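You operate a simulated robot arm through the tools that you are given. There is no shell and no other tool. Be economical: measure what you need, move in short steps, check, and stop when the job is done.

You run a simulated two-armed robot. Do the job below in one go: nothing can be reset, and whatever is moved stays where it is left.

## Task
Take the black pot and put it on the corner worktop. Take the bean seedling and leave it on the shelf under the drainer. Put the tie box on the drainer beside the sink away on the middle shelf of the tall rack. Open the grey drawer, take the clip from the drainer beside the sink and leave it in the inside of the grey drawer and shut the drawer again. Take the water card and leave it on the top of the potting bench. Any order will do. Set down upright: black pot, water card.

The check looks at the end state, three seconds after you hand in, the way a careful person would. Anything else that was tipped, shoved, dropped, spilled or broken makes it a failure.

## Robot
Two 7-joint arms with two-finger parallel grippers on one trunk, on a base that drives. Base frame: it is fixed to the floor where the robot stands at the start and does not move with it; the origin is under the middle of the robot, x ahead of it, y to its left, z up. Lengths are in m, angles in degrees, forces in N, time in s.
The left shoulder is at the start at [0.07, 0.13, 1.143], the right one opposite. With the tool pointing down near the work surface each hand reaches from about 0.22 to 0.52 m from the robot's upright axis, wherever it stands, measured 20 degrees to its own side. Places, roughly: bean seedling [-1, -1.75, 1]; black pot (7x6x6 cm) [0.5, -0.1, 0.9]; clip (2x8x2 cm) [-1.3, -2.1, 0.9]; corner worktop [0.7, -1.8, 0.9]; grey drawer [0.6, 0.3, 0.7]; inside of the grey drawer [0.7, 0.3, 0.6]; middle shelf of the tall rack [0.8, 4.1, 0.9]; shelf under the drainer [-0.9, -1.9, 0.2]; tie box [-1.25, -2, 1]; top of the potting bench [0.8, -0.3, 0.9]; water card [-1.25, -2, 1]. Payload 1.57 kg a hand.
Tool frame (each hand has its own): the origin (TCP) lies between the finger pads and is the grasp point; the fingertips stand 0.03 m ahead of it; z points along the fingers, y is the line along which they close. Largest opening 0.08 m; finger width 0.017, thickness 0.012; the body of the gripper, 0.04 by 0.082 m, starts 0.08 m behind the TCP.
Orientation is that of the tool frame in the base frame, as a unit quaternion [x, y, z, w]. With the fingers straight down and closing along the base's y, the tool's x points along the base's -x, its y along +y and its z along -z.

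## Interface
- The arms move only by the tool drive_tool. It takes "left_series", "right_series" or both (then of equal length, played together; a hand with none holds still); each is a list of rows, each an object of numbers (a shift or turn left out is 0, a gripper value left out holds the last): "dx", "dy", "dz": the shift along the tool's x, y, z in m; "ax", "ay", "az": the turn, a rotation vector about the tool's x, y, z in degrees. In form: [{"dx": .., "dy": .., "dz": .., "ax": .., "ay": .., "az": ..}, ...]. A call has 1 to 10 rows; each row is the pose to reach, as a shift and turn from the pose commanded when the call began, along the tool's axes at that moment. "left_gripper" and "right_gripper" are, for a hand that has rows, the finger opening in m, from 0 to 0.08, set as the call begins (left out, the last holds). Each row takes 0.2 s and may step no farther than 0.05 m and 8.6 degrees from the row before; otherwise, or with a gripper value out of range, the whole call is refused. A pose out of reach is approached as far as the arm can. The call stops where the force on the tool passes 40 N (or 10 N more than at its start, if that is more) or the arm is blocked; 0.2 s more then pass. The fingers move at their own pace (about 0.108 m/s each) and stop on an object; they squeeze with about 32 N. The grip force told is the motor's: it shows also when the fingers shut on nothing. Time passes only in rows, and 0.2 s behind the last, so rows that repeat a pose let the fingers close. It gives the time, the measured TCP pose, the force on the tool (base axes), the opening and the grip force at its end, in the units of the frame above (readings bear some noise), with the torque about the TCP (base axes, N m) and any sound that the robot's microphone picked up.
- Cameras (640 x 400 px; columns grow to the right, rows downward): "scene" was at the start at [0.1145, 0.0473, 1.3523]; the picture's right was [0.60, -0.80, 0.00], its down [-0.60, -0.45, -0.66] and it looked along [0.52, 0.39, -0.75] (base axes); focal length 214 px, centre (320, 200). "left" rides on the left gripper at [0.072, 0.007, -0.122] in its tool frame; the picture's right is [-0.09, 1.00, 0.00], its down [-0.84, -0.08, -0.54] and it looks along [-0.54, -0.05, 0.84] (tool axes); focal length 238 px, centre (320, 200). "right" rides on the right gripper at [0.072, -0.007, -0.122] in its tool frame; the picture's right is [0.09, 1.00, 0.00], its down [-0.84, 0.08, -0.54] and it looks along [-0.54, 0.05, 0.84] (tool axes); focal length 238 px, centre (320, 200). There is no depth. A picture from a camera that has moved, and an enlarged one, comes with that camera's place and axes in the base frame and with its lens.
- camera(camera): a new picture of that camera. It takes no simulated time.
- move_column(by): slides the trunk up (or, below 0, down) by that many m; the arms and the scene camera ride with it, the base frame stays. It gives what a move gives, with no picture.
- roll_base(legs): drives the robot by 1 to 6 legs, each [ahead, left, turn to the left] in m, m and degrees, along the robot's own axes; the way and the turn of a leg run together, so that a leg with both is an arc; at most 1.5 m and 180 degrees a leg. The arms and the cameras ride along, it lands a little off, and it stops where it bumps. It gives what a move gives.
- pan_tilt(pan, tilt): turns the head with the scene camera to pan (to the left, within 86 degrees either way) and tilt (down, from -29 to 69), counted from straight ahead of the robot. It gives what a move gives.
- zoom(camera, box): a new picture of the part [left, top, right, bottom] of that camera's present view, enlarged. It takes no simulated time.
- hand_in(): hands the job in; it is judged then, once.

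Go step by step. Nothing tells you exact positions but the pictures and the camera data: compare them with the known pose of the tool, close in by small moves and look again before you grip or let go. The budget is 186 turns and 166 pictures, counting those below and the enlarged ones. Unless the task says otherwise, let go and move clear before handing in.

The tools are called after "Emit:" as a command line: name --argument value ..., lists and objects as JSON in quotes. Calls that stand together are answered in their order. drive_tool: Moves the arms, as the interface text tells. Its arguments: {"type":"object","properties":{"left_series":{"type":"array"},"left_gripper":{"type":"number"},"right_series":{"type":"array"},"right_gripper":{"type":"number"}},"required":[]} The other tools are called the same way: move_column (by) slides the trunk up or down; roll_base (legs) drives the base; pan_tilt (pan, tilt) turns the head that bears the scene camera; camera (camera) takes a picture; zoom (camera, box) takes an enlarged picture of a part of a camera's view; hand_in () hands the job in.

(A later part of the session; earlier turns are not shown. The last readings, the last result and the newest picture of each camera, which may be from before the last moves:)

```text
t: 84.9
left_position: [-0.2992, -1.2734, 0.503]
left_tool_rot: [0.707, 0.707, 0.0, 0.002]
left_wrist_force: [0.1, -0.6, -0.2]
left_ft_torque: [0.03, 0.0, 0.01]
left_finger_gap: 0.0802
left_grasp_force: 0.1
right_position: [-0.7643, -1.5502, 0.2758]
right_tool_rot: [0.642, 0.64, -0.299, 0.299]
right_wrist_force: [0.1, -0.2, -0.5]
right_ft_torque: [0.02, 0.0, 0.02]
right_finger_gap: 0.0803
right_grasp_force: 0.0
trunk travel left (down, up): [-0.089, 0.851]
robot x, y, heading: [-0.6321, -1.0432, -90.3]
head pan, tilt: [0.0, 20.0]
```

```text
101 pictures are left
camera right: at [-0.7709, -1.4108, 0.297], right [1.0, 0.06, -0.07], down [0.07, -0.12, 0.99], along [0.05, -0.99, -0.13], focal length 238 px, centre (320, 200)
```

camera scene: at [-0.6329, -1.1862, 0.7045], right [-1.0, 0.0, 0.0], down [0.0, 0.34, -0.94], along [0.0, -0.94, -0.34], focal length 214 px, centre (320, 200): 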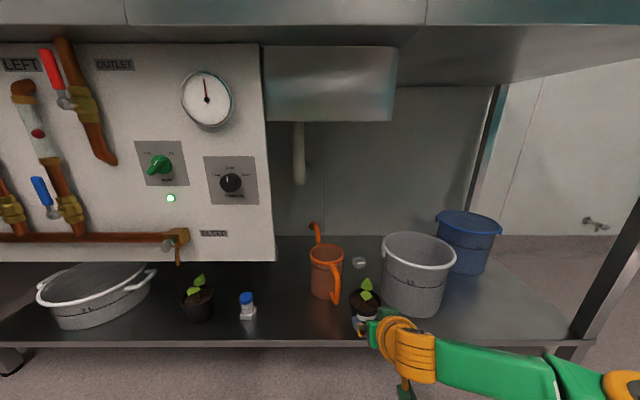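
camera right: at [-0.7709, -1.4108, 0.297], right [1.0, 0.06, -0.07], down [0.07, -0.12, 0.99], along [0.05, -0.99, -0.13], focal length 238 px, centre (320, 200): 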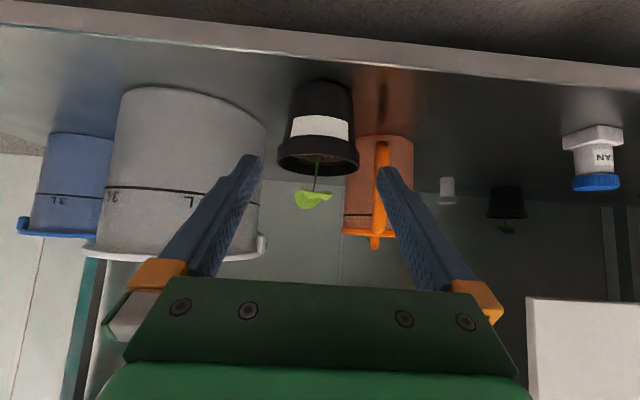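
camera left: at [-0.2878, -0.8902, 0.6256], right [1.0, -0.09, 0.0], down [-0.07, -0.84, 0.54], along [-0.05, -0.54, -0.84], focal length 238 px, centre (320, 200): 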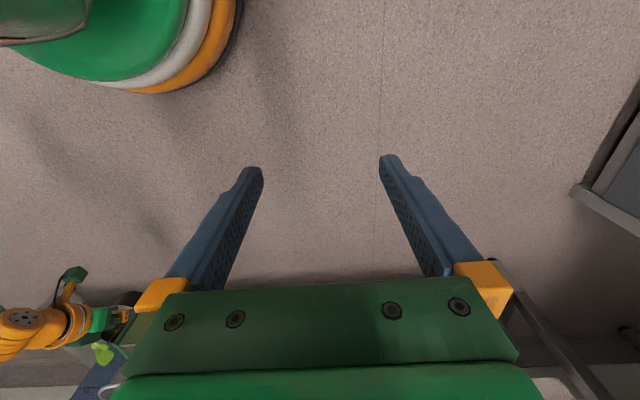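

The seedling stands on the shelf. I back out, raise the trunk and look to the right of the counter, where the drainer end is accessible.

Emit:
roll_base --legs '[[-0.4, 0, 0]]'

Emit:
move_column --by 0.4

Emit:
move_column --by 0.36

Emit:
pan_tilt --pan -60 --tilt 30

Emit:
camera --camera "scene"

```text
t: 87.3
left_position: [-0.2982, -0.8849, 0.5031]
left_tool_rot: [0.706, 0.708, 0.0, 0.001]
left_wrist_force: [-0.1, -0.5, 0.3]
left_ft_torque: [0.01, 0.04, -0.02]
left_finger_gap: 0.0801
left_grasp_force: 0.1
right_position: [-0.7624, -1.1629, 0.2733]
right_tool_rot: [0.641, 0.641, -0.298, 0.3]
right_wrist_force: [1.0, 0.2, 0.1]
right_ft_torque: [0.01, 0.0, 0.01]
right_finger_gap: 0.08
right_grasp_force: 0.1
trunk travel left (down, up): [-0.089, 0.851]
robot x, y, heading: [-0.6325, -0.6572, -90.0]
head pan, tilt: [0.0, 20.0]
```

```text
t: 91.2
left_position: [-0.2986, -0.8831, 0.9029]
left_tool_rot: [0.705, 0.709, 0.0, 0.001]
left_wrist_force: [0.8, -0.3, 0.6]
left_ft_torque: [0.01, 0.0, 0.01]
left_finger_gap: 0.0801
left_grasp_force: 0.1
right_position: [-0.7621, -1.1621, 0.6736]
right_tool_rot: [0.641, 0.641, -0.298, 0.3]
right_wrist_force: [0.2, 1.4, -0.2]
right_ft_torque: [-0.02, -0.04, -0.01]
right_finger_gap: 0.0801
right_grasp_force: 0.2
trunk travel left (down, up): [-0.489, 0.451]
robot x, y, heading: [-0.6344, -0.6534, -90.0]
head pan, tilt: [0.0, 20.0]
```

```text
t: 94.7
left_position: [-0.2984, -0.8831, 1.2641]
left_tool_rot: [0.706, 0.708, 0.0, 0.001]
left_wrist_force: [-0.3, 0.7, 0.0]
left_ft_torque: [0.01, 0.01, -0.05]
left_finger_gap: 0.0795
left_grasp_force: 0.0
right_position: [-0.7636, -1.1619, 1.0343]
right_tool_rot: [0.641, 0.64, -0.298, 0.3]
right_wrist_force: [-0.3, -0.3, 0.2]
right_ft_torque: [0.02, -0.01, -0.01]
right_finger_gap: 0.0801
right_grasp_force: 0.2
trunk travel left (down, up): [-0.849, 0.091]
robot x, y, heading: [-0.6339, -0.6512, -89.7]
head pan, tilt: [0.0, 20.0]
```

```text
t: 96.0
left_position: [-0.2986, -0.8844, 1.2634]
left_tool_rot: [0.705, 0.709, -0.001, 0.002]
left_wrist_force: [-0.3, 0.7, 0.8]
left_ft_torque: [0.0, 0.04, 0.01]
left_finger_gap: 0.08
left_grasp_force: 0.0
right_position: [-0.7633, -1.1621, 1.0337]
right_tool_rot: [0.641, 0.641, -0.298, 0.298]
right_wrist_force: [-0.1, -0.6, 0.6]
right_ft_torque: [-0.02, 0.0, 0.02]
right_finger_gap: 0.0802
right_grasp_force: 0.0
trunk travel left (down, up): [-0.849, 0.091]
robot x, y, heading: [-0.6387, -0.6538, -90.0]
head pan, tilt: [-60.0, 30.0]
```

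```text
100 pictures are left
camera scene: at [-0.7106, -0.7495, 1.4485], right [-0.5, 0.86, 0.0], down [0.43, 0.25, -0.87], along [-0.75, -0.43, -0.5], focal length 214 px, centre (320, 200)
```

scene: 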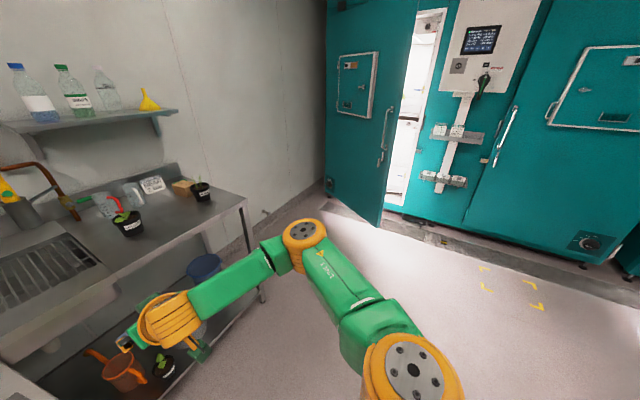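

The area right of the counter is free (cold-room door well beyond). I'll pick the back items from the right end with the left arm. First I fold the right arm back, then drive there.

Emit:
drive_tool --right_series '[{"dz": -0.03, "ay": 8.4}, {"dz": -0.07, "ay": 16.8}, {"dz": -0.11, "ay": 25.2}, {"dz": -0.15, "ay": 33.6}, {"dz": -0.19, "ay": 42}, {"dz": -0.23, "dx": 0.01, "ay": 50}]'

Emit:
roll_base --legs '[[0, -1.05, 0], [0.55, 0, 0], [0, 0, 39]]'

Emit:
pan_tilt --pan 10 --tilt 40

Emit:
camera --camera "scene"

Emit:
camera --camera "left"

```text
t: 97.4
left_position: [-0.2992, -0.8832, 1.2649]
left_tool_rot: [0.706, 0.708, -0.001, 0.002]
left_wrist_force: [0.2, 0.8, 0.6]
left_ft_torque: [0.0, -0.03, -0.02]
left_finger_gap: 0.08
left_grasp_force: 0.0
right_position: [-0.7615, -0.978, 1.1761]
right_tool_rot: [0.706, 0.708, 0.001, 0.001]
right_wrist_force: [-0.6, -0.8, -0.1]
right_ft_torque: [-0.02, 0.0, 0.01]
right_finger_gap: 0.0802
right_grasp_force: 0.2
trunk travel left (down, up): [-0.849, 0.091]
robot x, y, heading: [-0.6326, -0.6524, -89.9]
head pan, tilt: [-60.0, 30.0]
```

```text
t: 107.4
left_position: [-1.27, -1.1766, 1.2627]
left_tool_rot: [0.427, 0.904, 0.0, 0.001]
left_wrist_force: [-0.4, -0.2, -0.8]
left_ft_torque: [0.01, 0.01, 0.01]
left_finger_gap: 0.08
left_grasp_force: 0.0
right_position: [-1.5698, -1.5435, 1.1752]
right_tool_rot: [0.429, 0.904, 0.0, 0.001]
right_wrist_force: [0.5, -0.8, -0.1]
right_ft_torque: [0.04, 0.04, -0.04]
right_finger_gap: 0.0799
right_grasp_force: 0.1
trunk travel left (down, up): [-0.849, 0.091]
robot x, y, heading: [-1.6734, -1.2107, -51.0]
head pan, tilt: [-60.0, 30.0]
```

```text
t: 108.8
left_position: [-1.2697, -1.1765, 1.2633]
left_tool_rot: [0.429, 0.903, 0.0, 0.001]
left_wrist_force: [-1.1, -1.2, -0.9]
left_ft_torque: [0.05, 0.0, -0.03]
left_finger_gap: 0.08
left_grasp_force: 0.0
right_position: [-1.569, -1.5422, 1.176]
right_tool_rot: [0.429, 0.903, 0.001, 0.001]
right_wrist_force: [-0.3, 0.1, 0.0]
right_ft_torque: [0.0, 0.02, 0.01]
right_finger_gap: 0.08
right_grasp_force: 0.1
trunk travel left (down, up): [-0.849, 0.091]
robot x, y, heading: [-1.6739, -1.2099, -50.6]
head pan, tilt: [10.0, 40.0]
```

```text
99 pictures are left
camera scene: at [-1.5772, -1.305, 1.4331], right [-0.65, -0.76, 0.0], down [-0.49, 0.42, -0.77], along [0.58, -0.5, -0.64], focal length 214 px, centre (320, 200)
```

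scene: 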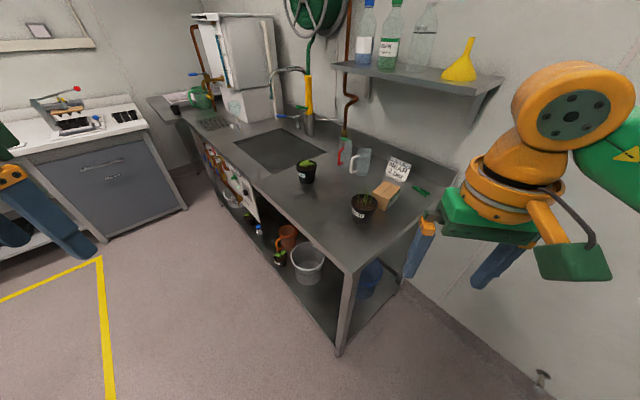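

```text
98 pictures are left
camera left: at [-1.3107, -1.116, 1.3857], right [0.83, 0.56, 0.0], down [0.47, -0.7, 0.54], along [0.31, -0.45, -0.84], focal length 238 px, centre (320, 200)
```

left: 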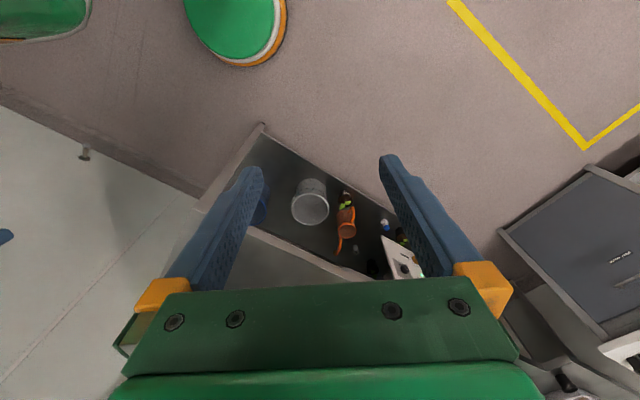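

Emit:
zoom --camera "scene" --box '[330, 130, 450, 230]'

Emit:
zoom --camera "scene" --box '[320, 40, 520, 150]'

```text
4.00 times, centred on (390, 180) of scene
camera zoom: at [-1.5772, -1.305, 1.4331], right [-0.65, -0.76, 0.0], down [-0.49, 0.42, -0.77], along [0.58, -0.5, -0.64], focal length 858 px, centre (40, 280)
```

zoom: 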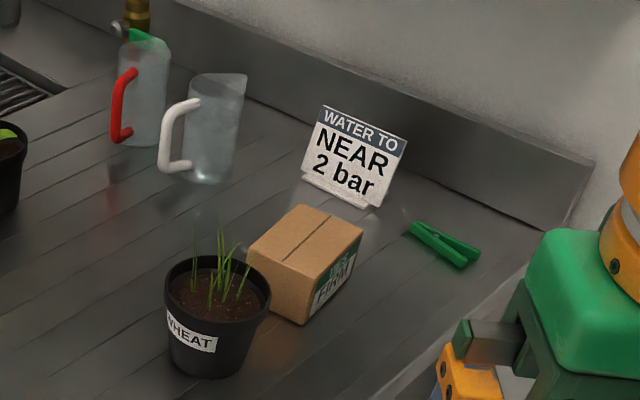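

```text
3.20 times, centred on (420, 95) of scene
camera zoom: at [-1.5772, -1.305, 1.4331], right [-0.65, -0.76, 0.0], down [-0.49, 0.42, -0.77], along [0.58, -0.5, -0.64], focal length 686 px, centre (0, 536)
```

zoom: 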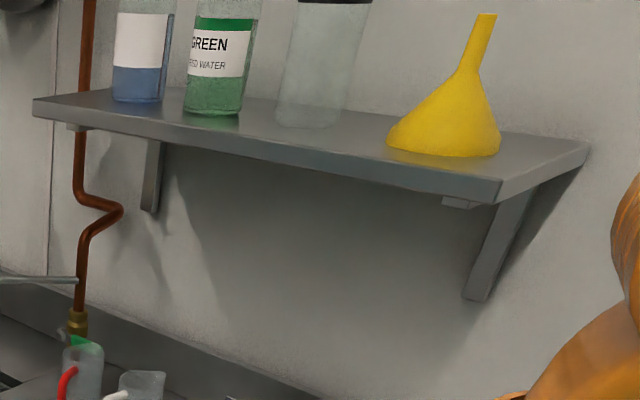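

Counter items: card spans x -1.13…-1.22 at y ≈ -2.105 (about 9 cm high), clip at [-1.31, -2.095] along x, tie box around [-1.25, -1.94]; a bottle shelf at z ≈ 1.28 overhangs to y ≈ -2.07, so I'll reach in with a tilted left tool. I drive beside the counter end.

Emit:
roll_base --legs '[[0, 0, -11], [0.4, -0.21, 0]]'

Emit:
camera --camera "scene"

Emit:
camera --camera "left"

```text
t: 112.2
left_position: [-1.2705, -1.6962, 1.263]
left_tool_rot: [0.51, 0.86, -0.001, 0.001]
left_wrist_force: [-0.5, -0.5, 0.4]
left_ft_torque: [0.02, 0.0, 0.01]
left_finger_gap: 0.0798
left_grasp_force: 0.0
right_position: [-1.6328, -2.0001, 1.1769]
right_tool_rot: [0.511, 0.86, 0.0, 0.001]
right_wrist_force: [-0.4, 0.5, -0.6]
right_ft_torque: [0.0, 0.0, 0.0]
right_finger_gap: 0.08
right_grasp_force: 0.1
trunk travel left (down, up): [-0.849, 0.091]
robot x, y, heading: [-1.6736, -1.6541, -61.3]
head pan, tilt: [10.0, 40.0]
```

```text
95 pictures are left
camera scene: at [-1.596, -1.7642, 1.4333], right [-0.78, -0.62, 0.0], down [-0.4, 0.5, -0.77], along [0.48, -0.6, -0.64], focal length 214 px, centre (320, 200)
```

scene: 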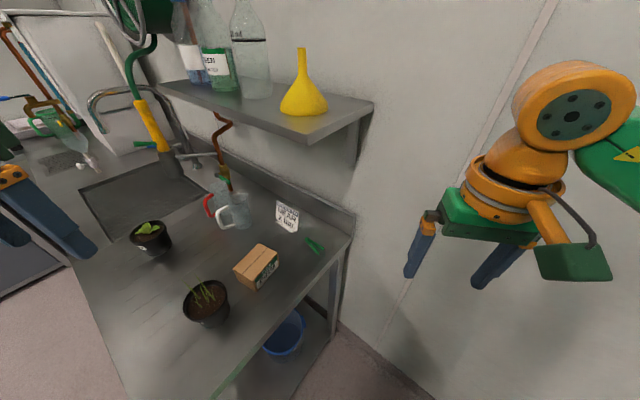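

```text
94 pictures are left
camera left: at [-1.2991, -1.6289, 1.3856], right [0.92, 0.4, 0.0], down [0.33, -0.77, 0.54], along [0.22, -0.5, -0.84], focal length 238 px, centre (320, 200)
```

left: 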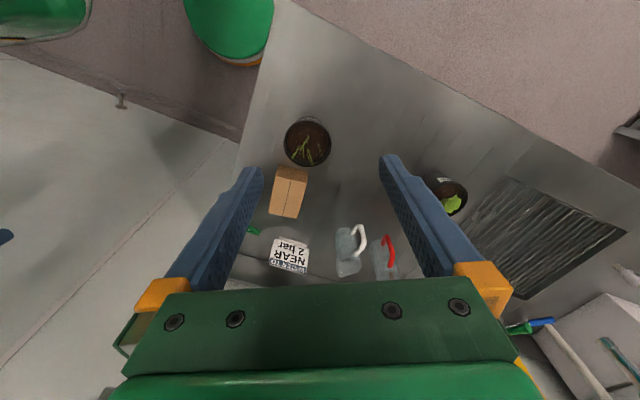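

I yaw the left tool so its fingers close along y, then tilt it so the hand reaches from the counter's end.

Emit:
drive_tool --left_series '[{"az": -7.7}, {"az": -15.4}, {"az": -23.1}, {"az": -30.8}, {"az": -38.5}, {"az": -46.2}, {"az": -53.9}, {"az": -61.4}]'

Emit:
drive_tool --left_series '[{"ay": -8}, {"ay": -16}, {"ay": -24}, {"ay": -32}, {"ay": -40}]'

Emit:
camera --camera "scene"

```text
t: 114.0
left_position: [-1.2693, -1.6975, 1.2641]
left_tool_rot: [0.0, 1.0, 0.0, 0.001]
left_wrist_force: [-0.5, 0.0, 0.2]
left_ft_torque: [0.02, 0.0, -0.01]
left_finger_gap: 0.0802
left_grasp_force: 0.1
right_position: [-1.6322, -2.0031, 1.1743]
right_tool_rot: [0.511, 0.859, 0.001, 0.001]
right_wrist_force: [0.0, -0.4, 0.2]
right_ft_torque: [0.01, -0.04, 0.01]
right_finger_gap: 0.0801
right_grasp_force: 0.1
trunk travel left (down, up): [-0.849, 0.091]
robot x, y, heading: [-1.6744, -1.6578, -61.4]
head pan, tilt: [10.0, 40.0]
```

```text
t: 115.2
left_position: [-1.2707, -1.6984, 1.2651]
left_tool_rot: [-0.001, 0.939, 0.0, 0.344]
left_wrist_force: [0.3, 0.2, -0.1]
left_ft_torque: [-0.02, 0.0, -0.01]
left_finger_gap: 0.0801
left_grasp_force: 0.1
right_position: [-1.6337, -2.0016, 1.175]
right_tool_rot: [0.511, 0.859, 0.001, 0.001]
right_wrist_force: [-0.6, -0.2, 0.7]
right_ft_torque: [-0.04, -0.01, -0.02]
right_finger_gap: 0.0802
right_grasp_force: 0.0
trunk travel left (down, up): [-0.849, 0.091]
robot x, y, heading: [-1.6731, -1.6566, -61.4]
head pan, tilt: [10.0, 40.0]
```

```text
93 pictures are left
camera scene: at [-1.5971, -1.7664, 1.4332], right [-0.78, -0.62, 0.0], down [-0.4, 0.5, -0.77], along [0.48, -0.6, -0.64], focal length 214 px, centre (320, 200)
```

scene: 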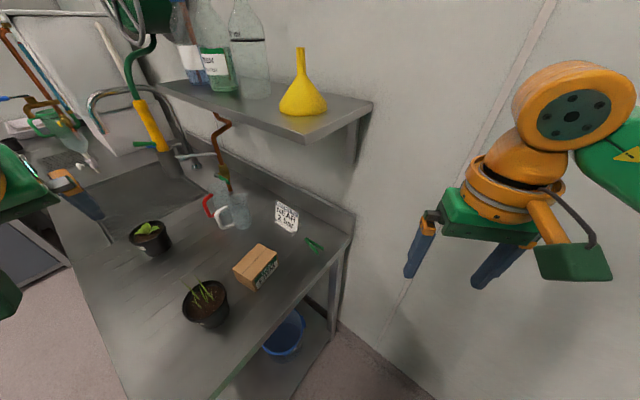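

Emit:
drive_tool --left_series '[{"dx": 0.02, "dy": -0.0375, "dz": 0.018}, {"dx": 0.04, "dy": -0.075, "dz": 0.036}, {"dx": 0.06, "dy": -0.1125, "dz": 0.055}, {"dx": 0.08, "dy": -0.15, "dz": 0.073}, {"dx": 0.1, "dy": -0.1875, "dz": 0.091}, {"dx": 0.12, "dy": -0.225, "dz": 0.11}, {"dx": 0.14, "dy": -0.2625, "dz": 0.128}, {"dx": 0.161, "dy": -0.3, "dz": 0.146}]'

Emit:
camera --camera "scene"

Emit:
camera --camera "left"

```text
t: 117.0
left_position: [-1.2592, -1.9185, 1.074]
left_tool_rot: [0.001, 0.939, -0.002, 0.343]
left_wrist_force: [-1.1, -0.2, 0.2]
left_ft_torque: [0.01, 0.0, -0.01]
left_finger_gap: 0.0799
left_grasp_force: 0.1
left hand out of reach, approached as far as the arm can: row 6, 7, 8
right_position: [-1.6337, -2.0023, 1.1756]
right_tool_rot: [0.51, 0.86, 0.001, 0.0]
right_wrist_force: [0.8, -0.1, 0.8]
right_ft_torque: [0.0, 0.0, 0.0]
right_finger_gap: 0.08
right_grasp_force: 0.0
trunk travel left (down, up): [-0.849, 0.091]
robot x, y, heading: [-1.6717, -1.6571, -61.8]
head pan, tilt: [10.0, 40.0]
```

```text
92 pictures are left
camera scene: at [-1.5958, -1.7669, 1.4331], right [-0.78, -0.62, 0.0], down [-0.4, 0.5, -0.77], along [0.48, -0.6, -0.64], focal length 214 px, centre (320, 200)
```

scene: 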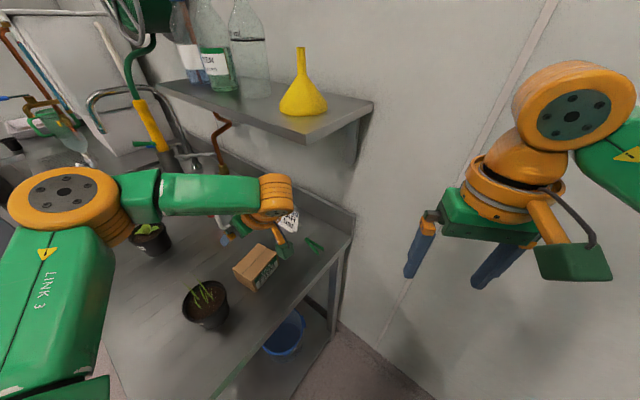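

```text
91 pictures are left
camera left: at [-1.3933, -1.9107, 1.1219], right [0.07, 1.0, 0.06], down [0.29, -0.08, 0.95], along [0.95, -0.05, -0.3], focal length 238 px, centre (320, 200)
```

left: 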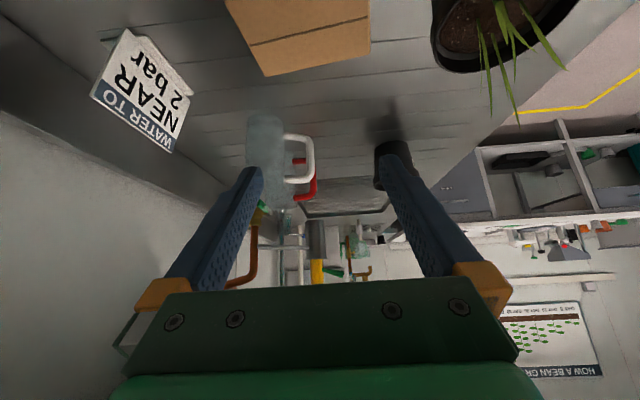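

The tilted reach from that side exceeds the wrist range. A top-down grip with the robot facing the wall (heading -90) reaches better and stays under the shelf. I return the left tool upright and raise it.

Emit:
drive_tool --left_series '[{"dx": -0.015, "dy": 0.03, "dz": -0.02, "ay": 8}, {"dx": -0.03, "dy": 0.06, "dz": -0.037, "ay": 16}, {"dx": -0.045, "dy": 0.09, "dz": -0.055, "ay": 24}, {"dx": -0.06, "dy": 0.12, "dz": -0.073, "ay": 32}, {"dx": -0.077, "dy": 0.15, "dz": -0.092, "ay": 40}]' --right_series '[{"dx": 0.02}, {"dx": 0.04}, {"dx": 0.06}, {"dx": 0.08}, {"dx": 0.09}]'

Emit:
roll_base --legs '[[0, 0, -29]]'

Emit:
pan_tilt --pan -40 --tilt 30

Emit:
camera --camera "scene"

Emit:
pan_tilt --pan 40 --tilt 40

Emit:
camera --camera "scene"

```text
t: 118.2
left_position: [-1.2611, -1.7659, 1.1927]
left_tool_rot: [0.001, 1.0, -0.002, -0.001]
left_wrist_force: [-0.1, 0.1, -0.2]
left_ft_torque: [0.0, 0.0, 0.02]
left_finger_gap: 0.08
left_grasp_force: 0.1
right_position: [-1.675, -1.9219, 1.176]
right_tool_rot: [0.512, 0.859, 0.0, 0.002]
right_wrist_force: [0.1, 0.5, -0.5]
right_ft_torque: [-0.02, -0.03, 0.02]
right_finger_gap: 0.0801
right_grasp_force: 0.1
trunk travel left (down, up): [-0.849, 0.091]
robot x, y, heading: [-1.6757, -1.6542, -61.4]
head pan, tilt: [10.0, 40.0]
```

```text
t: 120.0
left_position: [-1.3633, -1.9468, 1.1935]
left_tool_rot: [0.246, 0.969, -0.001, 0.001]
left_wrist_force: [0.7, 6.9, -2.2]
left_ft_torque: [-0.45, -0.02, -0.05]
left_finger_gap: 0.0743
left_grasp_force: 0.0
right_position: [-1.8025, -1.8877, 1.1758]
right_tool_rot: [0.707, 0.708, -0.001, 0.003]
right_wrist_force: [0.4, -0.1, 0.0]
right_ft_torque: [0.03, 0.04, -0.01]
right_finger_gap: 0.0801
right_grasp_force: 0.0
trunk travel left (down, up): [-0.849, 0.091]
robot x, y, heading: [-1.6765, -1.6553, -90.0]
head pan, tilt: [10.0, 40.0]
```

```text
t: 121.2
left_position: [-1.3639, -1.9456, 1.193]
left_tool_rot: [0.247, 0.969, -0.002, 0.001]
left_wrist_force: [1.3, 6.5, -0.5]
left_ft_torque: [-0.51, 0.12, -0.04]
left_finger_gap: 0.0745
left_grasp_force: 0.1
right_position: [-1.8017, -1.8877, 1.1757]
right_tool_rot: [0.707, 0.707, -0.001, 0.002]
right_wrist_force: [0.3, 0.2, -0.1]
right_ft_torque: [0.0, 0.0, -0.02]
right_finger_gap: 0.0802
right_grasp_force: 0.1
trunk travel left (down, up): [-0.849, 0.091]
robot x, y, heading: [-1.676, -1.6557, -89.9]
head pan, tilt: [-40.0, 30.0]
```

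```text
90 pictures are left
camera scene: at [-1.7298, -1.7707, 1.4489], right [-0.77, 0.64, 0.0], down [0.32, 0.38, -0.87], along [-0.56, -0.67, -0.5], focal length 214 px, centre (320, 200)
```

scene: 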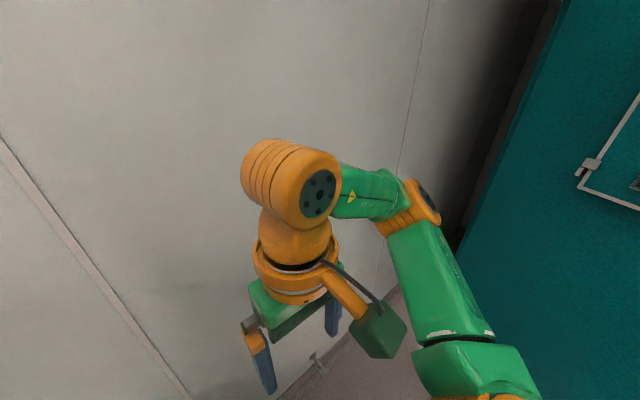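

```text
t: 122.7
left_position: [-1.3637, -1.9464, 1.1924]
left_tool_rot: [0.245, 0.969, -0.001, 0.001]
left_wrist_force: [1.2, 6.5, -0.3]
left_ft_torque: [-0.51, 0.07, -0.07]
left_finger_gap: 0.0744
left_grasp_force: 0.1
right_position: [-1.8021, -1.8869, 1.1775]
right_tool_rot: [0.707, 0.707, 0.0, 0.002]
right_wrist_force: [-0.4, -1.1, 0.6]
right_ft_torque: [0.0, 0.0, -0.03]
right_finger_gap: 0.0801
right_grasp_force: 0.1
trunk travel left (down, up): [-0.849, 0.091]
robot x, y, heading: [-1.6748, -1.6543, -90.1]
head pan, tilt: [40.0, 40.0]
```

```text
89 pictures are left
camera scene: at [-1.6172, -1.7665, 1.4335], right [-0.77, -0.64, 0.0], down [-0.41, 0.49, -0.77], along [0.49, -0.59, -0.64], focal length 214 px, centre (320, 200)
```

scene: 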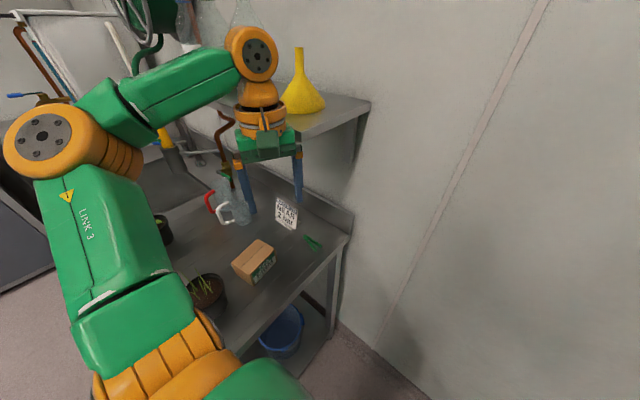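

The left gripper was lightly touching the bottle-shelf edge; nothing on it moved. I pull the hand away from the shelf, square its yaw, and lower it.

Emit:
drive_tool --left_series '[{"dx": 0.014, "dy": 0.026}, {"dx": 0.028, "dy": 0.052, "dz": 0.02, "az": -7.5}, {"dx": 0.043, "dy": 0.079, "dz": 0.05, "az": -15}, {"dx": 0.057, "dy": 0.105, "dz": 0.09, "az": -22}, {"dx": 0.057, "dy": 0.105, "dz": 0.13, "az": -28.6}]'

Emit:
roll_base --legs '[[0.12, 0.03, 0]]'

Emit:
camera --camera "scene"

Emit:
camera --camera "left"

```text
t: 123.9
left_position: [-1.3622, -1.8328, 1.0628]
left_tool_rot: [-0.003, 1.0, -0.001, 0.001]
left_wrist_force: [0.4, 0.4, -0.8]
left_ft_torque: [0.01, 0.0, 0.0]
left_finger_gap: 0.0799
left_grasp_force: 0.1
right_position: [-1.8041, -1.8897, 1.1761]
right_tool_rot: [0.707, 0.707, 0.0, 0.0]
right_wrist_force: [0.6, 0.6, 0.3]
right_ft_torque: [0.0, -0.01, -0.01]
right_finger_gap: 0.0802
right_grasp_force: 0.0
trunk travel left (down, up): [-0.849, 0.091]
robot x, y, heading: [-1.6761, -1.6578, -90.2]
head pan, tilt: [40.0, 40.0]
```

```text
t: 125.2
left_position: [-1.333, -1.9487, 1.0641]
left_tool_rot: [-0.001, 1.0, -0.002, 0.001]
left_wrist_force: [-0.1, 0.5, 0.2]
left_ft_torque: [-0.03, -0.02, -0.02]
left_finger_gap: 0.0801
left_grasp_force: 0.0
right_position: [-1.7749, -2.0063, 1.1766]
right_tool_rot: [0.708, 0.707, -0.001, 0.003]
right_wrist_force: [0.2, 1.0, -0.4]
right_ft_torque: [-0.03, 0.0, 0.0]
right_finger_gap: 0.08
right_grasp_force: 0.0
trunk travel left (down, up): [-0.849, 0.091]
robot x, y, heading: [-1.647, -1.7787, -89.9]
head pan, tilt: [40.0, 40.0]
```

```text
88 pictures are left
camera scene: at [-1.5893, -1.8862, 1.4335], right [-0.77, -0.64, 0.0], down [-0.41, 0.49, -0.77], along [0.49, -0.59, -0.64], focal length 214 px, centre (320, 200)
```

scene: 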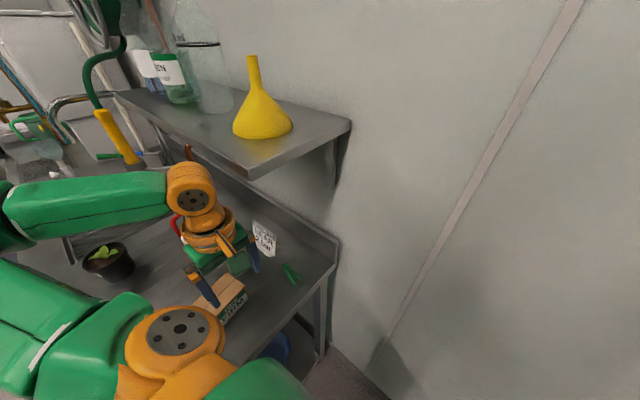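

```text
87 pictures are left
camera left: at [-1.4057, -1.9404, 1.1865], right [0.09, 1.0, 0.0], down [0.84, -0.07, 0.54], along [0.54, -0.05, -0.84], focal length 238 px, centre (320, 200)
```

left: 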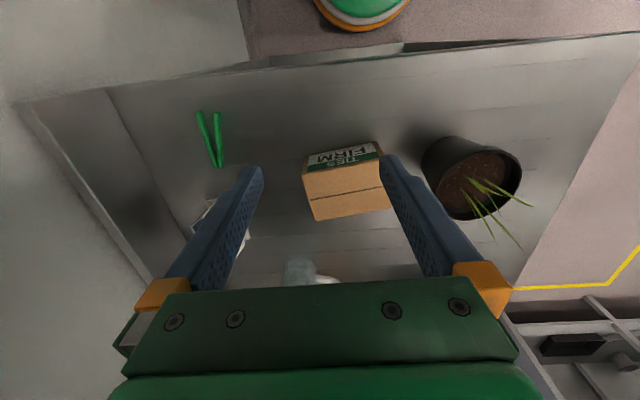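

The clip is a V lying along x at about [-1.315, -2.09]. I go low first, then under the shelf toward it.

Emit:
drive_tool --left_series '[{"dz": 0.045}, {"dz": 0.09}, {"dz": 0.1, "dy": -0.045, "dx": -0.007}, {"dz": 0.1, "dy": -0.09, "dx": -0.014}, {"dz": 0.1, "dy": -0.141, "dx": -0.019}]'

Emit:
camera --camera "left"

Emit:
camera --camera "scene"

```text
refused: row 5 steps farther than a row can; nothing moved
```

```text
86 pictures are left
camera left: at [-1.4057, -1.9404, 1.1865], right [0.09, 1.0, 0.0], down [0.84, -0.07, 0.54], along [0.54, -0.05, -0.84], focal length 238 px, centre (320, 200)
```

left: 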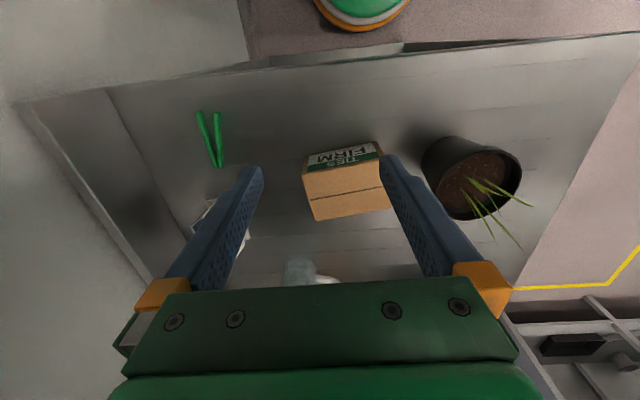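

```text
85 pictures are left
camera scene: at [-1.5893, -1.8862, 1.4335], right [-0.77, -0.64, 0.0], down [-0.41, 0.49, -0.77], along [0.49, -0.59, -0.64], focal length 214 px, centre (320, 200)
```

scene: 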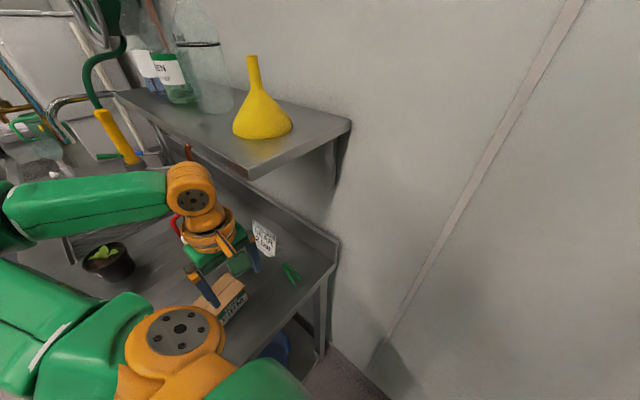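

Emit:
drive_tool --left_series '[{"dz": 0.045}, {"dz": 0.09}, {"dz": 0.1, "dy": -0.035, "dx": -0.005}, {"dz": 0.1, "dy": -0.07, "dx": -0.01}, {"dz": 0.1, "dy": -0.105, "dx": -0.015}, {"dz": 0.1, "dy": -0.141, "dx": -0.019}]'

Emit:
camera --camera "left"

Emit:
camera --camera "scene"

```text
t: 126.6
left_position: [-1.3137, -2.0943, 0.9618]
left_tool_rot: [-0.001, 1.0, 0.001, 0.001]
left_wrist_force: [-0.1, -0.2, 0.2]
left_ft_torque: [0.01, -0.01, -0.05]
left_finger_gap: 0.0802
left_grasp_force: 0.0
left hand out of reach, approached as far as the arm can: row 1, 2
right_position: [-1.7737, -2.0118, 1.1753]
right_tool_rot: [0.708, 0.707, 0.002, 0.0]
right_wrist_force: [-0.5, 0.0, 0.3]
right_ft_torque: [0.02, 0.01, 0.02]
right_finger_gap: 0.0801
right_grasp_force: 0.0
trunk travel left (down, up): [-0.849, 0.091]
robot x, y, heading: [-1.6472, -1.7733, -90.0]
head pan, tilt: [40.0, 40.0]
```

```text
84 pictures are left
camera left: at [-1.3857, -2.0867, 1.0855], right [0.09, 1.0, 0.0], down [0.84, -0.08, 0.54], along [0.54, -0.05, -0.84], focal length 238 px, centre (320, 200)
```

left: 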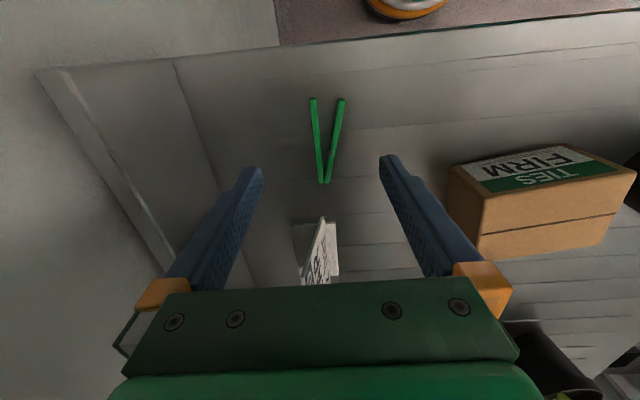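

```text
83 pictures are left
camera scene: at [-1.5881, -1.8927, 1.4329], right [-0.77, -0.64, 0.0], down [-0.41, 0.49, -0.77], along [0.49, -0.59, -0.64], focal length 214 px, centre (320, 200)
```

scene: 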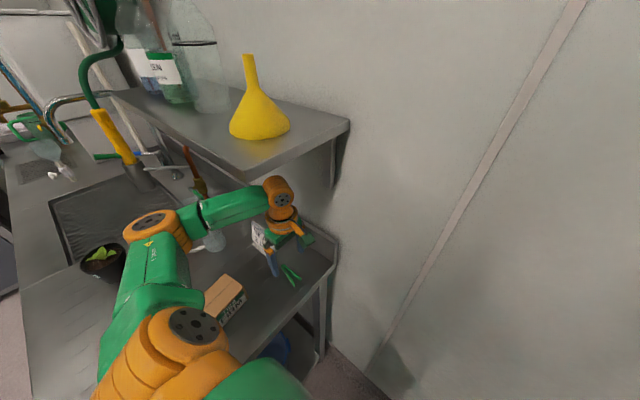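

Well aligned over the clip. I descend to fingertip height and close.

Emit:
drive_tool --left_series '[{"dz": 0.02, "dy": 0.004}, {"dz": 0.04, "dy": 0.004}, {"dz": 0.05, "dy": 0.004}]'

Emit:
camera --camera "left"

```text
t: 127.4
left_position: [-1.3135, -2.0895, 0.9141]
left_tool_rot: [-0.001, 1.0, -0.001, 0.001]
left_wrist_force: [0.2, -0.5, -0.3]
left_ft_torque: [-0.02, -0.02, -0.04]
left_finger_gap: 0.0798
left_grasp_force: 0.2
right_position: [-1.7733, -2.0106, 1.1743]
right_tool_rot: [0.707, 0.707, 0.0, 0.0]
right_wrist_force: [0.5, 0.4, -0.2]
right_ft_torque: [0.01, -0.01, 0.01]
right_finger_gap: 0.0798
right_grasp_force: 0.0
trunk travel left (down, up): [-0.849, 0.091]
robot x, y, heading: [-1.6457, -1.7792, -89.8]
head pan, tilt: [40.0, 40.0]
```

```text
82 pictures are left
camera left: at [-1.3852, -2.0815, 1.036], right [0.09, 1.0, 0.0], down [0.84, -0.08, 0.54], along [0.54, -0.05, -0.84], focal length 238 px, centre (320, 200)
```

left: 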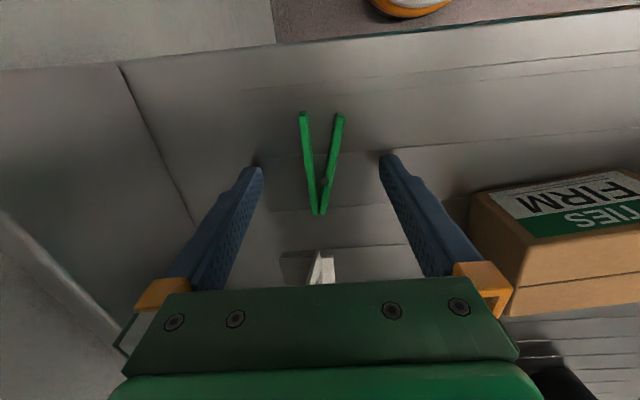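

Emit:
drive_tool --left_series '[{"dz": 0.003}, {"dz": 0.006}]'

Emit:
drive_tool --left_gripper 0.0 --left_series '[{}, {}, {}, {}]'

Emit:
camera --camera "left"

```text
t: 128.0
left_position: [-1.3123, -2.0872, 0.9101]
left_tool_rot: [-0.002, 1.0, -0.003, 0.002]
left_wrist_force: [8.3, -2.6, 28.0]
left_ft_torque: [1.2, -0.05, -0.47]
left_finger_gap: 0.0774
left_grasp_force: 0.0
right_position: [-1.7732, -2.0079, 1.1773]
right_tool_rot: [0.707, 0.707, 0.0, 0.003]
right_wrist_force: [0.2, 0.1, 0.1]
right_ft_torque: [-0.02, 0.04, -0.01]
right_finger_gap: 0.0801
right_grasp_force: 0.0
trunk travel left (down, up): [-0.849, 0.091]
robot x, y, heading: [-1.6457, -1.7771, -90.1]
head pan, tilt: [40.0, 40.0]
```

```text
t: 129.0
left_position: [-1.3157, -2.0833, 0.9107]
left_tool_rot: [-0.001, 1.0, -0.003, 0.002]
left_wrist_force: [-1.3, 11.0, 11.9]
left_ft_torque: [0.63, 0.03, 0.01]
left_finger_gap: 0.0167
left_grasp_force: 31.8
right_position: [-1.7759, -2.0036, 1.1771]
right_tool_rot: [0.707, 0.707, -0.001, 0.004]
right_wrist_force: [0.0, 0.8, 0.1]
right_ft_torque: [0.01, 0.01, 0.0]
right_finger_gap: 0.0799
right_grasp_force: 0.0
trunk travel left (down, up): [-0.849, 0.091]
robot x, y, heading: [-1.6462, -1.778, -89.9]
head pan, tilt: [40.0, 40.0]
```

```text
81 pictures are left
camera left: at [-1.3882, -2.0757, 1.0319], right [0.09, 1.0, -0.01], down [0.84, -0.07, 0.55], along [0.54, -0.06, -0.84], focal length 238 px, centre (320, 200)
```

left: 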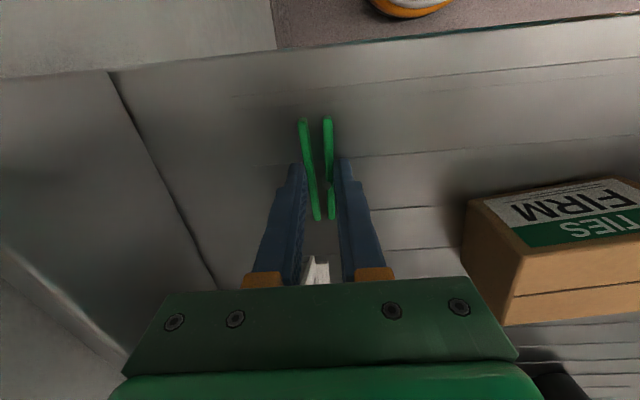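

Clip gripped. I lift a little, then slide it out from under the shelf toward +y and up.

Emit:
drive_tool --left_series '[{"dz": -0.02}, {"dz": -0.05}, {"dz": -0.06, "dy": 0.04, "dx": 0.01}, {"dz": -0.07, "dy": 0.08, "dx": 0.02}, {"dz": -0.09, "dy": 0.12, "dx": 0.03}, {"dz": -0.12, "dy": 0.15, "dx": 0.03}, {"dz": -0.15, "dy": 0.18, "dx": 0.03}]'

Emit:
camera --camera "left"

Emit:
camera --camera "scene"

```text
t: 130.6
left_position: [-1.3228, -1.9177, 1.0683]
left_tool_rot: [-0.001, 1.0, -0.001, -0.001]
left_wrist_force: [-1.0, 0.8, 0.4]
left_ft_torque: [-0.02, 0.0, -0.01]
left_finger_gap: 0.0162
left_grasp_force: 31.6
left hand out of reach, approached as far as the arm can: row 6, 7
right_position: [-1.7746, -2.0079, 1.1765]
right_tool_rot: [0.707, 0.707, 0.001, 0.002]
right_wrist_force: [-0.6, -0.2, -0.3]
right_ft_torque: [-0.01, -0.02, -0.03]
right_finger_gap: 0.0802
right_grasp_force: 0.1
trunk travel left (down, up): [-0.849, 0.091]
robot x, y, heading: [-1.6451, -1.7751, -90.1]
head pan, tilt: [40.0, 40.0]
```

```text
80 pictures are left
camera left: at [-1.394, -1.9104, 1.1912], right [0.09, 1.0, 0.0], down [0.84, -0.07, 0.54], along [0.54, -0.05, -0.84], focal length 238 px, centre (320, 200)
```

left: 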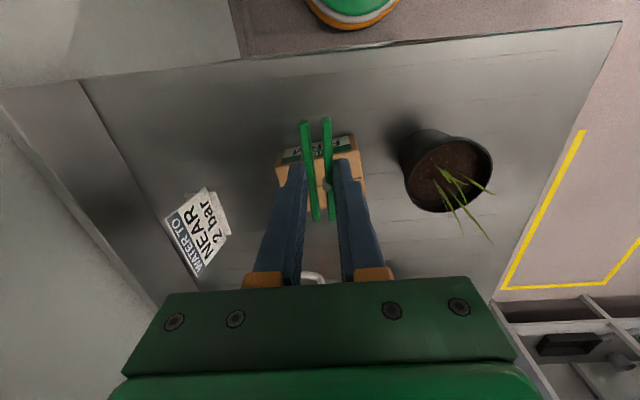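

```text
79 pictures are left
camera scene: at [-1.5892, -1.8878, 1.4334], right [-0.77, -0.64, 0.0], down [-0.41, 0.49, -0.77], along [0.49, -0.59, -0.64], focal length 214 px, centre (320, 200)
```

scene: 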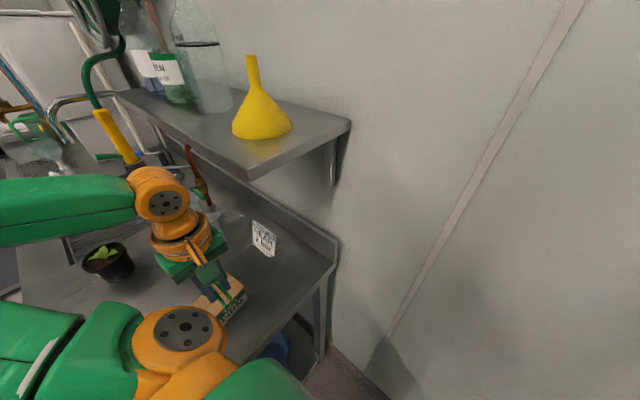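

Clip in hand. I raise the trunk and drive to the potting bench drawer.

Emit:
move_column --by 0.08

Emit:
roll_base --legs '[[-0.9, 0, 0], [0, 0, 90], [1.25, 0, 0], [0, 1.05, 0]]'

Emit:
pan_tilt --pan 0 --tilt 40

Emit:
camera --camera "scene"

```text
t: 131.7
left_position: [-1.3214, -1.9221, 1.1486]
left_tool_rot: [-0.001, 1.0, 0.0, 0.0]
left_wrist_force: [0.3, -0.2, 0.1]
left_ft_torque: [0.02, 0.01, -0.01]
left_finger_gap: 0.0164
left_grasp_force: 31.3
right_position: [-1.7726, -2.0099, 1.2554]
right_tool_rot: [0.707, 0.707, 0.0, 0.001]
right_wrist_force: [-0.8, 0.5, -0.1]
right_ft_torque: [-0.06, 0.03, 0.0]
right_finger_gap: 0.08
right_grasp_force: 0.1
trunk travel left (down, up): [-0.929, 0.011]
robot x, y, heading: [-1.6431, -1.7783, -89.9]
head pan, tilt: [40.0, 40.0]
```

```text
t: 151.1
left_position: [-0.1914, 0.4376, 1.1486]
left_tool_rot: [-0.689, 0.725, 0.0, 0.001]
left_wrist_force: [-0.4, -0.5, 0.5]
left_ft_torque: [0.01, -0.03, -0.04]
left_finger_gap: 0.0163
left_grasp_force: 32.0
right_position: [-0.1254, -0.0184, 1.2569]
right_tool_rot: [0.025, 1.0, 0.002, 0.0]
right_wrist_force: [0.2, -0.2, -0.2]
right_ft_torque: [-0.02, 0.02, 0.0]
right_finger_gap: 0.0799
right_grasp_force: 0.1
trunk travel left (down, up): [-0.929, 0.011]
robot x, y, heading: [-0.3499, 0.1226, -2.8]
head pan, tilt: [40.0, 40.0]
```

```text
t: 152.2
left_position: [-0.1902, 0.4395, 1.1491]
left_tool_rot: [-0.688, 0.726, -0.001, -0.001]
left_wrist_force: [-0.6, 0.5, 0.7]
left_ft_torque: [-0.02, 0.01, 0.03]
left_finger_gap: 0.0162
left_grasp_force: 31.8
right_position: [-0.1252, -0.0172, 1.256]
right_tool_rot: [0.027, 1.0, 0.0, 0.0]
right_wrist_force: [-0.1, 0.2, 0.0]
right_ft_torque: [0.04, 0.01, -0.01]
right_finger_gap: 0.08
right_grasp_force: 0.1
trunk travel left (down, up): [-0.929, 0.011]
robot x, y, heading: [-0.3512, 0.1243, -3.0]
head pan, tilt: [0.0, 40.0]
```

```text
78 pictures are left
camera scene: at [-0.216, 0.1169, 1.5131], right [-0.05, -1.0, 0.0], down [-0.64, 0.03, -0.77], along [0.77, -0.04, -0.64], focal length 214 px, centre (320, 200)
```

scene: 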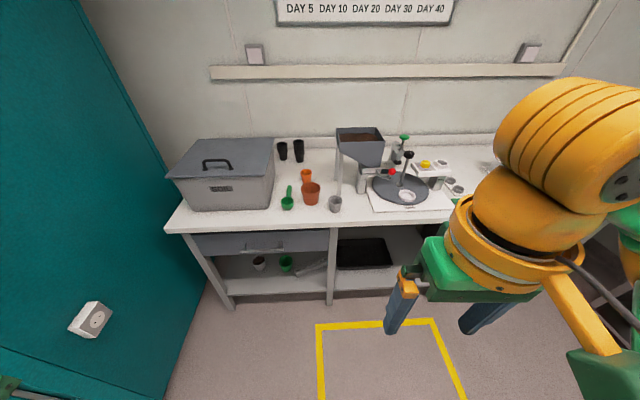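

The drawer handle is a horizontal bar near [0.39, 0.34, 0.757], with the teal wall at y ≈ 0.92 limiting the left side. I zoom for detail, then turn and lower.

Emit:
zoom --camera "scene" --box '[180, 220, 340, 310]'

Emit:
roll_base --legs '[[0, 0, 38]]'

Emit:
move_column --by -0.3

Emit:
drive_tool --right_series '[{"dx": -0.02, "az": 7}, {"dx": -0.04, "az": 14}, {"dx": -0.06, "az": 21}, {"dx": -0.08, "az": 28}, {"dx": -0.1, "az": 35}]'

Emit:
camera --camera "scene"

```text
4.00 times, centred on (260, 265) of scene
camera zoom: at [-0.216, 0.1169, 1.5131], right [-0.05, -1.0, 0.0], down [-0.64, 0.03, -0.77], along [0.77, -0.04, -0.64], focal length 858 px, centre (560, -60)
```

zoom: 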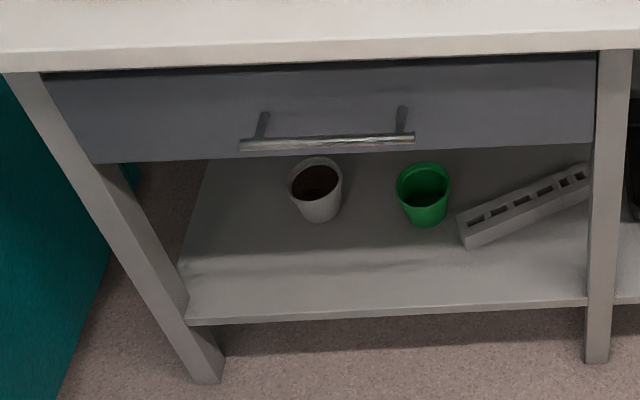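

```text
t: 154.3
left_position: [-0.4168, 0.4727, 1.1498]
left_tool_rot: [0.885, -0.465, -0.001, 0.0]
left_wrist_force: [-1.2, -0.5, 0.0]
left_ft_torque: [-0.03, -0.01, 0.01]
left_finger_gap: 0.0165
left_grasp_force: 31.7
right_position: [-0.0869, 0.1486, 1.2544]
right_tool_rot: [-0.296, 0.955, 0.002, -0.001]
right_wrist_force: [0.5, 0.7, -0.2]
right_ft_torque: [0.02, 0.01, 0.01]
right_finger_gap: 0.0802
right_grasp_force: 0.0
trunk travel left (down, up): [-0.929, 0.011]
robot x, y, heading: [-0.3534, 0.1238, 34.3]
head pan, tilt: [0.0, 40.0]
```

```text
t: 157.3
left_position: [-0.4161, 0.4722, 0.8492]
left_tool_rot: [0.885, -0.466, 0.001, 0.001]
left_wrist_force: [0.4, 0.0, 0.4]
left_ft_torque: [0.01, -0.05, 0.0]
left_finger_gap: 0.0161
left_grasp_force: 31.4
right_position: [-0.0871, 0.1496, 0.9546]
right_tool_rot: [-0.296, 0.955, 0.001, 0.0]
right_wrist_force: [0.0, -0.1, 0.6]
right_ft_torque: [0.06, 0.01, 0.0]
right_finger_gap: 0.0802
right_grasp_force: 0.0
trunk travel left (down, up): [-0.629, 0.311]
robot x, y, heading: [-0.3549, 0.1259, 34.6]
head pan, tilt: [0.0, 40.0]
```

```text
t: 158.6
left_position: [-0.4153, 0.4727, 0.849]
left_tool_rot: [0.885, -0.466, -0.001, -0.001]
left_wrist_force: [-0.8, 0.3, -0.6]
left_ft_torque: [-0.02, -0.02, 0.01]
left_finger_gap: 0.0161
left_grasp_force: 31.3
right_position: [-0.0045, 0.2059, 0.9554]
right_tool_rot: [0.006, 1.0, 0.001, -0.001]
right_wrist_force: [0.1, 0.4, 0.1]
right_ft_torque: [-0.05, -0.02, 0.01]
right_finger_gap: 0.0799
right_grasp_force: 0.2
trunk travel left (down, up): [-0.629, 0.311]
robot x, y, heading: [-0.356, 0.1272, 34.4]
head pan, tilt: [0.0, 40.0]
```

```text
76 pictures are left
camera scene: at [-0.239, 0.2006, 1.213], right [0.56, -0.83, 0.0], down [-0.53, -0.36, -0.77], along [0.63, 0.43, -0.64], focal length 214 px, centre (320, 200)
```

scene: 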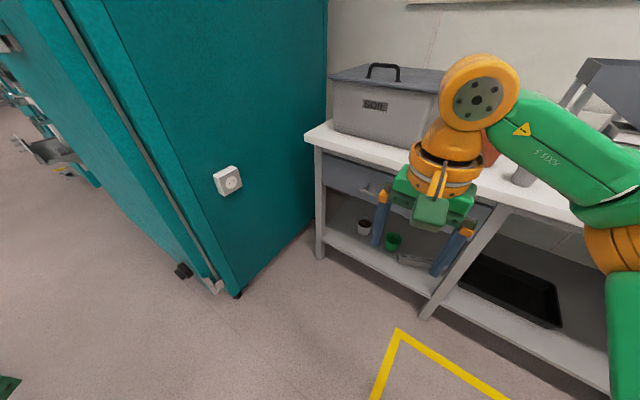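

I tilt the right tool to point forward (+x).

Emit:
drive_tool --right_series '[{"dx": -0.02, "dy": 0.01, "dz": 0.01, "ay": -8.6}, {"dx": -0.04, "dy": 0.02, "dz": 0.02, "ay": -17.2}, {"dx": -0.06, "dy": 0.03, "dz": 0.03, "ay": -25.8}, {"dx": -0.08, "dy": 0.04, "dz": 0.04, "ay": -34.4}, {"dx": -0.1, "dy": 0.05, "dz": 0.05, "ay": -43}, {"dx": -0.12, "dy": 0.06, "dz": 0.06, "ay": -51.6}, {"dx": -0.14, "dy": 0.07, "dz": 0.07, "ay": -60.2}, {"dx": -0.16, "dy": 0.08, "dz": 0.08, "ay": -68.8}, {"dx": -0.18, "dy": 0.09, "dz": 0.09, "ay": -77.4}, {"dx": -0.2, "dy": 0.1, "dz": 0.1, "ay": -86}]'

Emit:
camera --camera "scene"

```text
t: 160.8
left_position: [-0.4154, 0.4731, 0.8485]
left_tool_rot: [0.885, -0.466, 0.0, 0.0]
left_wrist_force: [0.6, 0.2, 0.7]
left_ft_torque: [0.03, 0.0, 0.01]
left_finger_gap: 0.0163
left_grasp_force: 31.7
right_position: [0.1958, 0.3051, 0.8561]
right_tool_rot: [0.003, 0.73, -0.002, 0.683]
right_wrist_force: [0.3, 0.7, -0.4]
right_ft_torque: [0.02, 0.0, -0.01]
right_finger_gap: 0.0799
right_grasp_force: 0.0
trunk travel left (down, up): [-0.629, 0.311]
robot x, y, heading: [-0.3524, 0.1258, 34.6]
head pan, tilt: [0.0, 40.0]
```

```text
75 pictures are left
camera scene: at [-0.2388, 0.2008, 1.213], right [0.56, -0.83, 0.0], down [-0.53, -0.36, -0.77], along [0.63, 0.43, -0.64], focal length 214 px, centre (320, 200)
```

scene: 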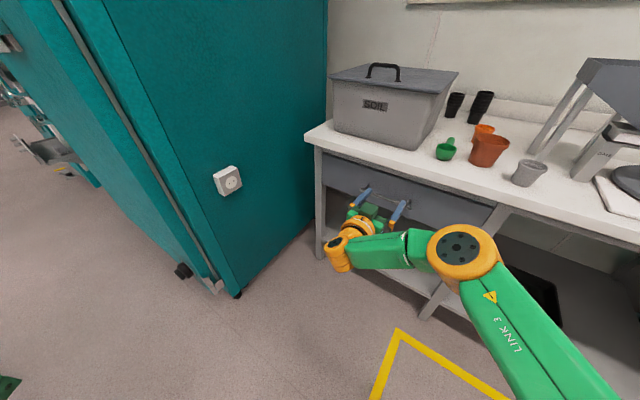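

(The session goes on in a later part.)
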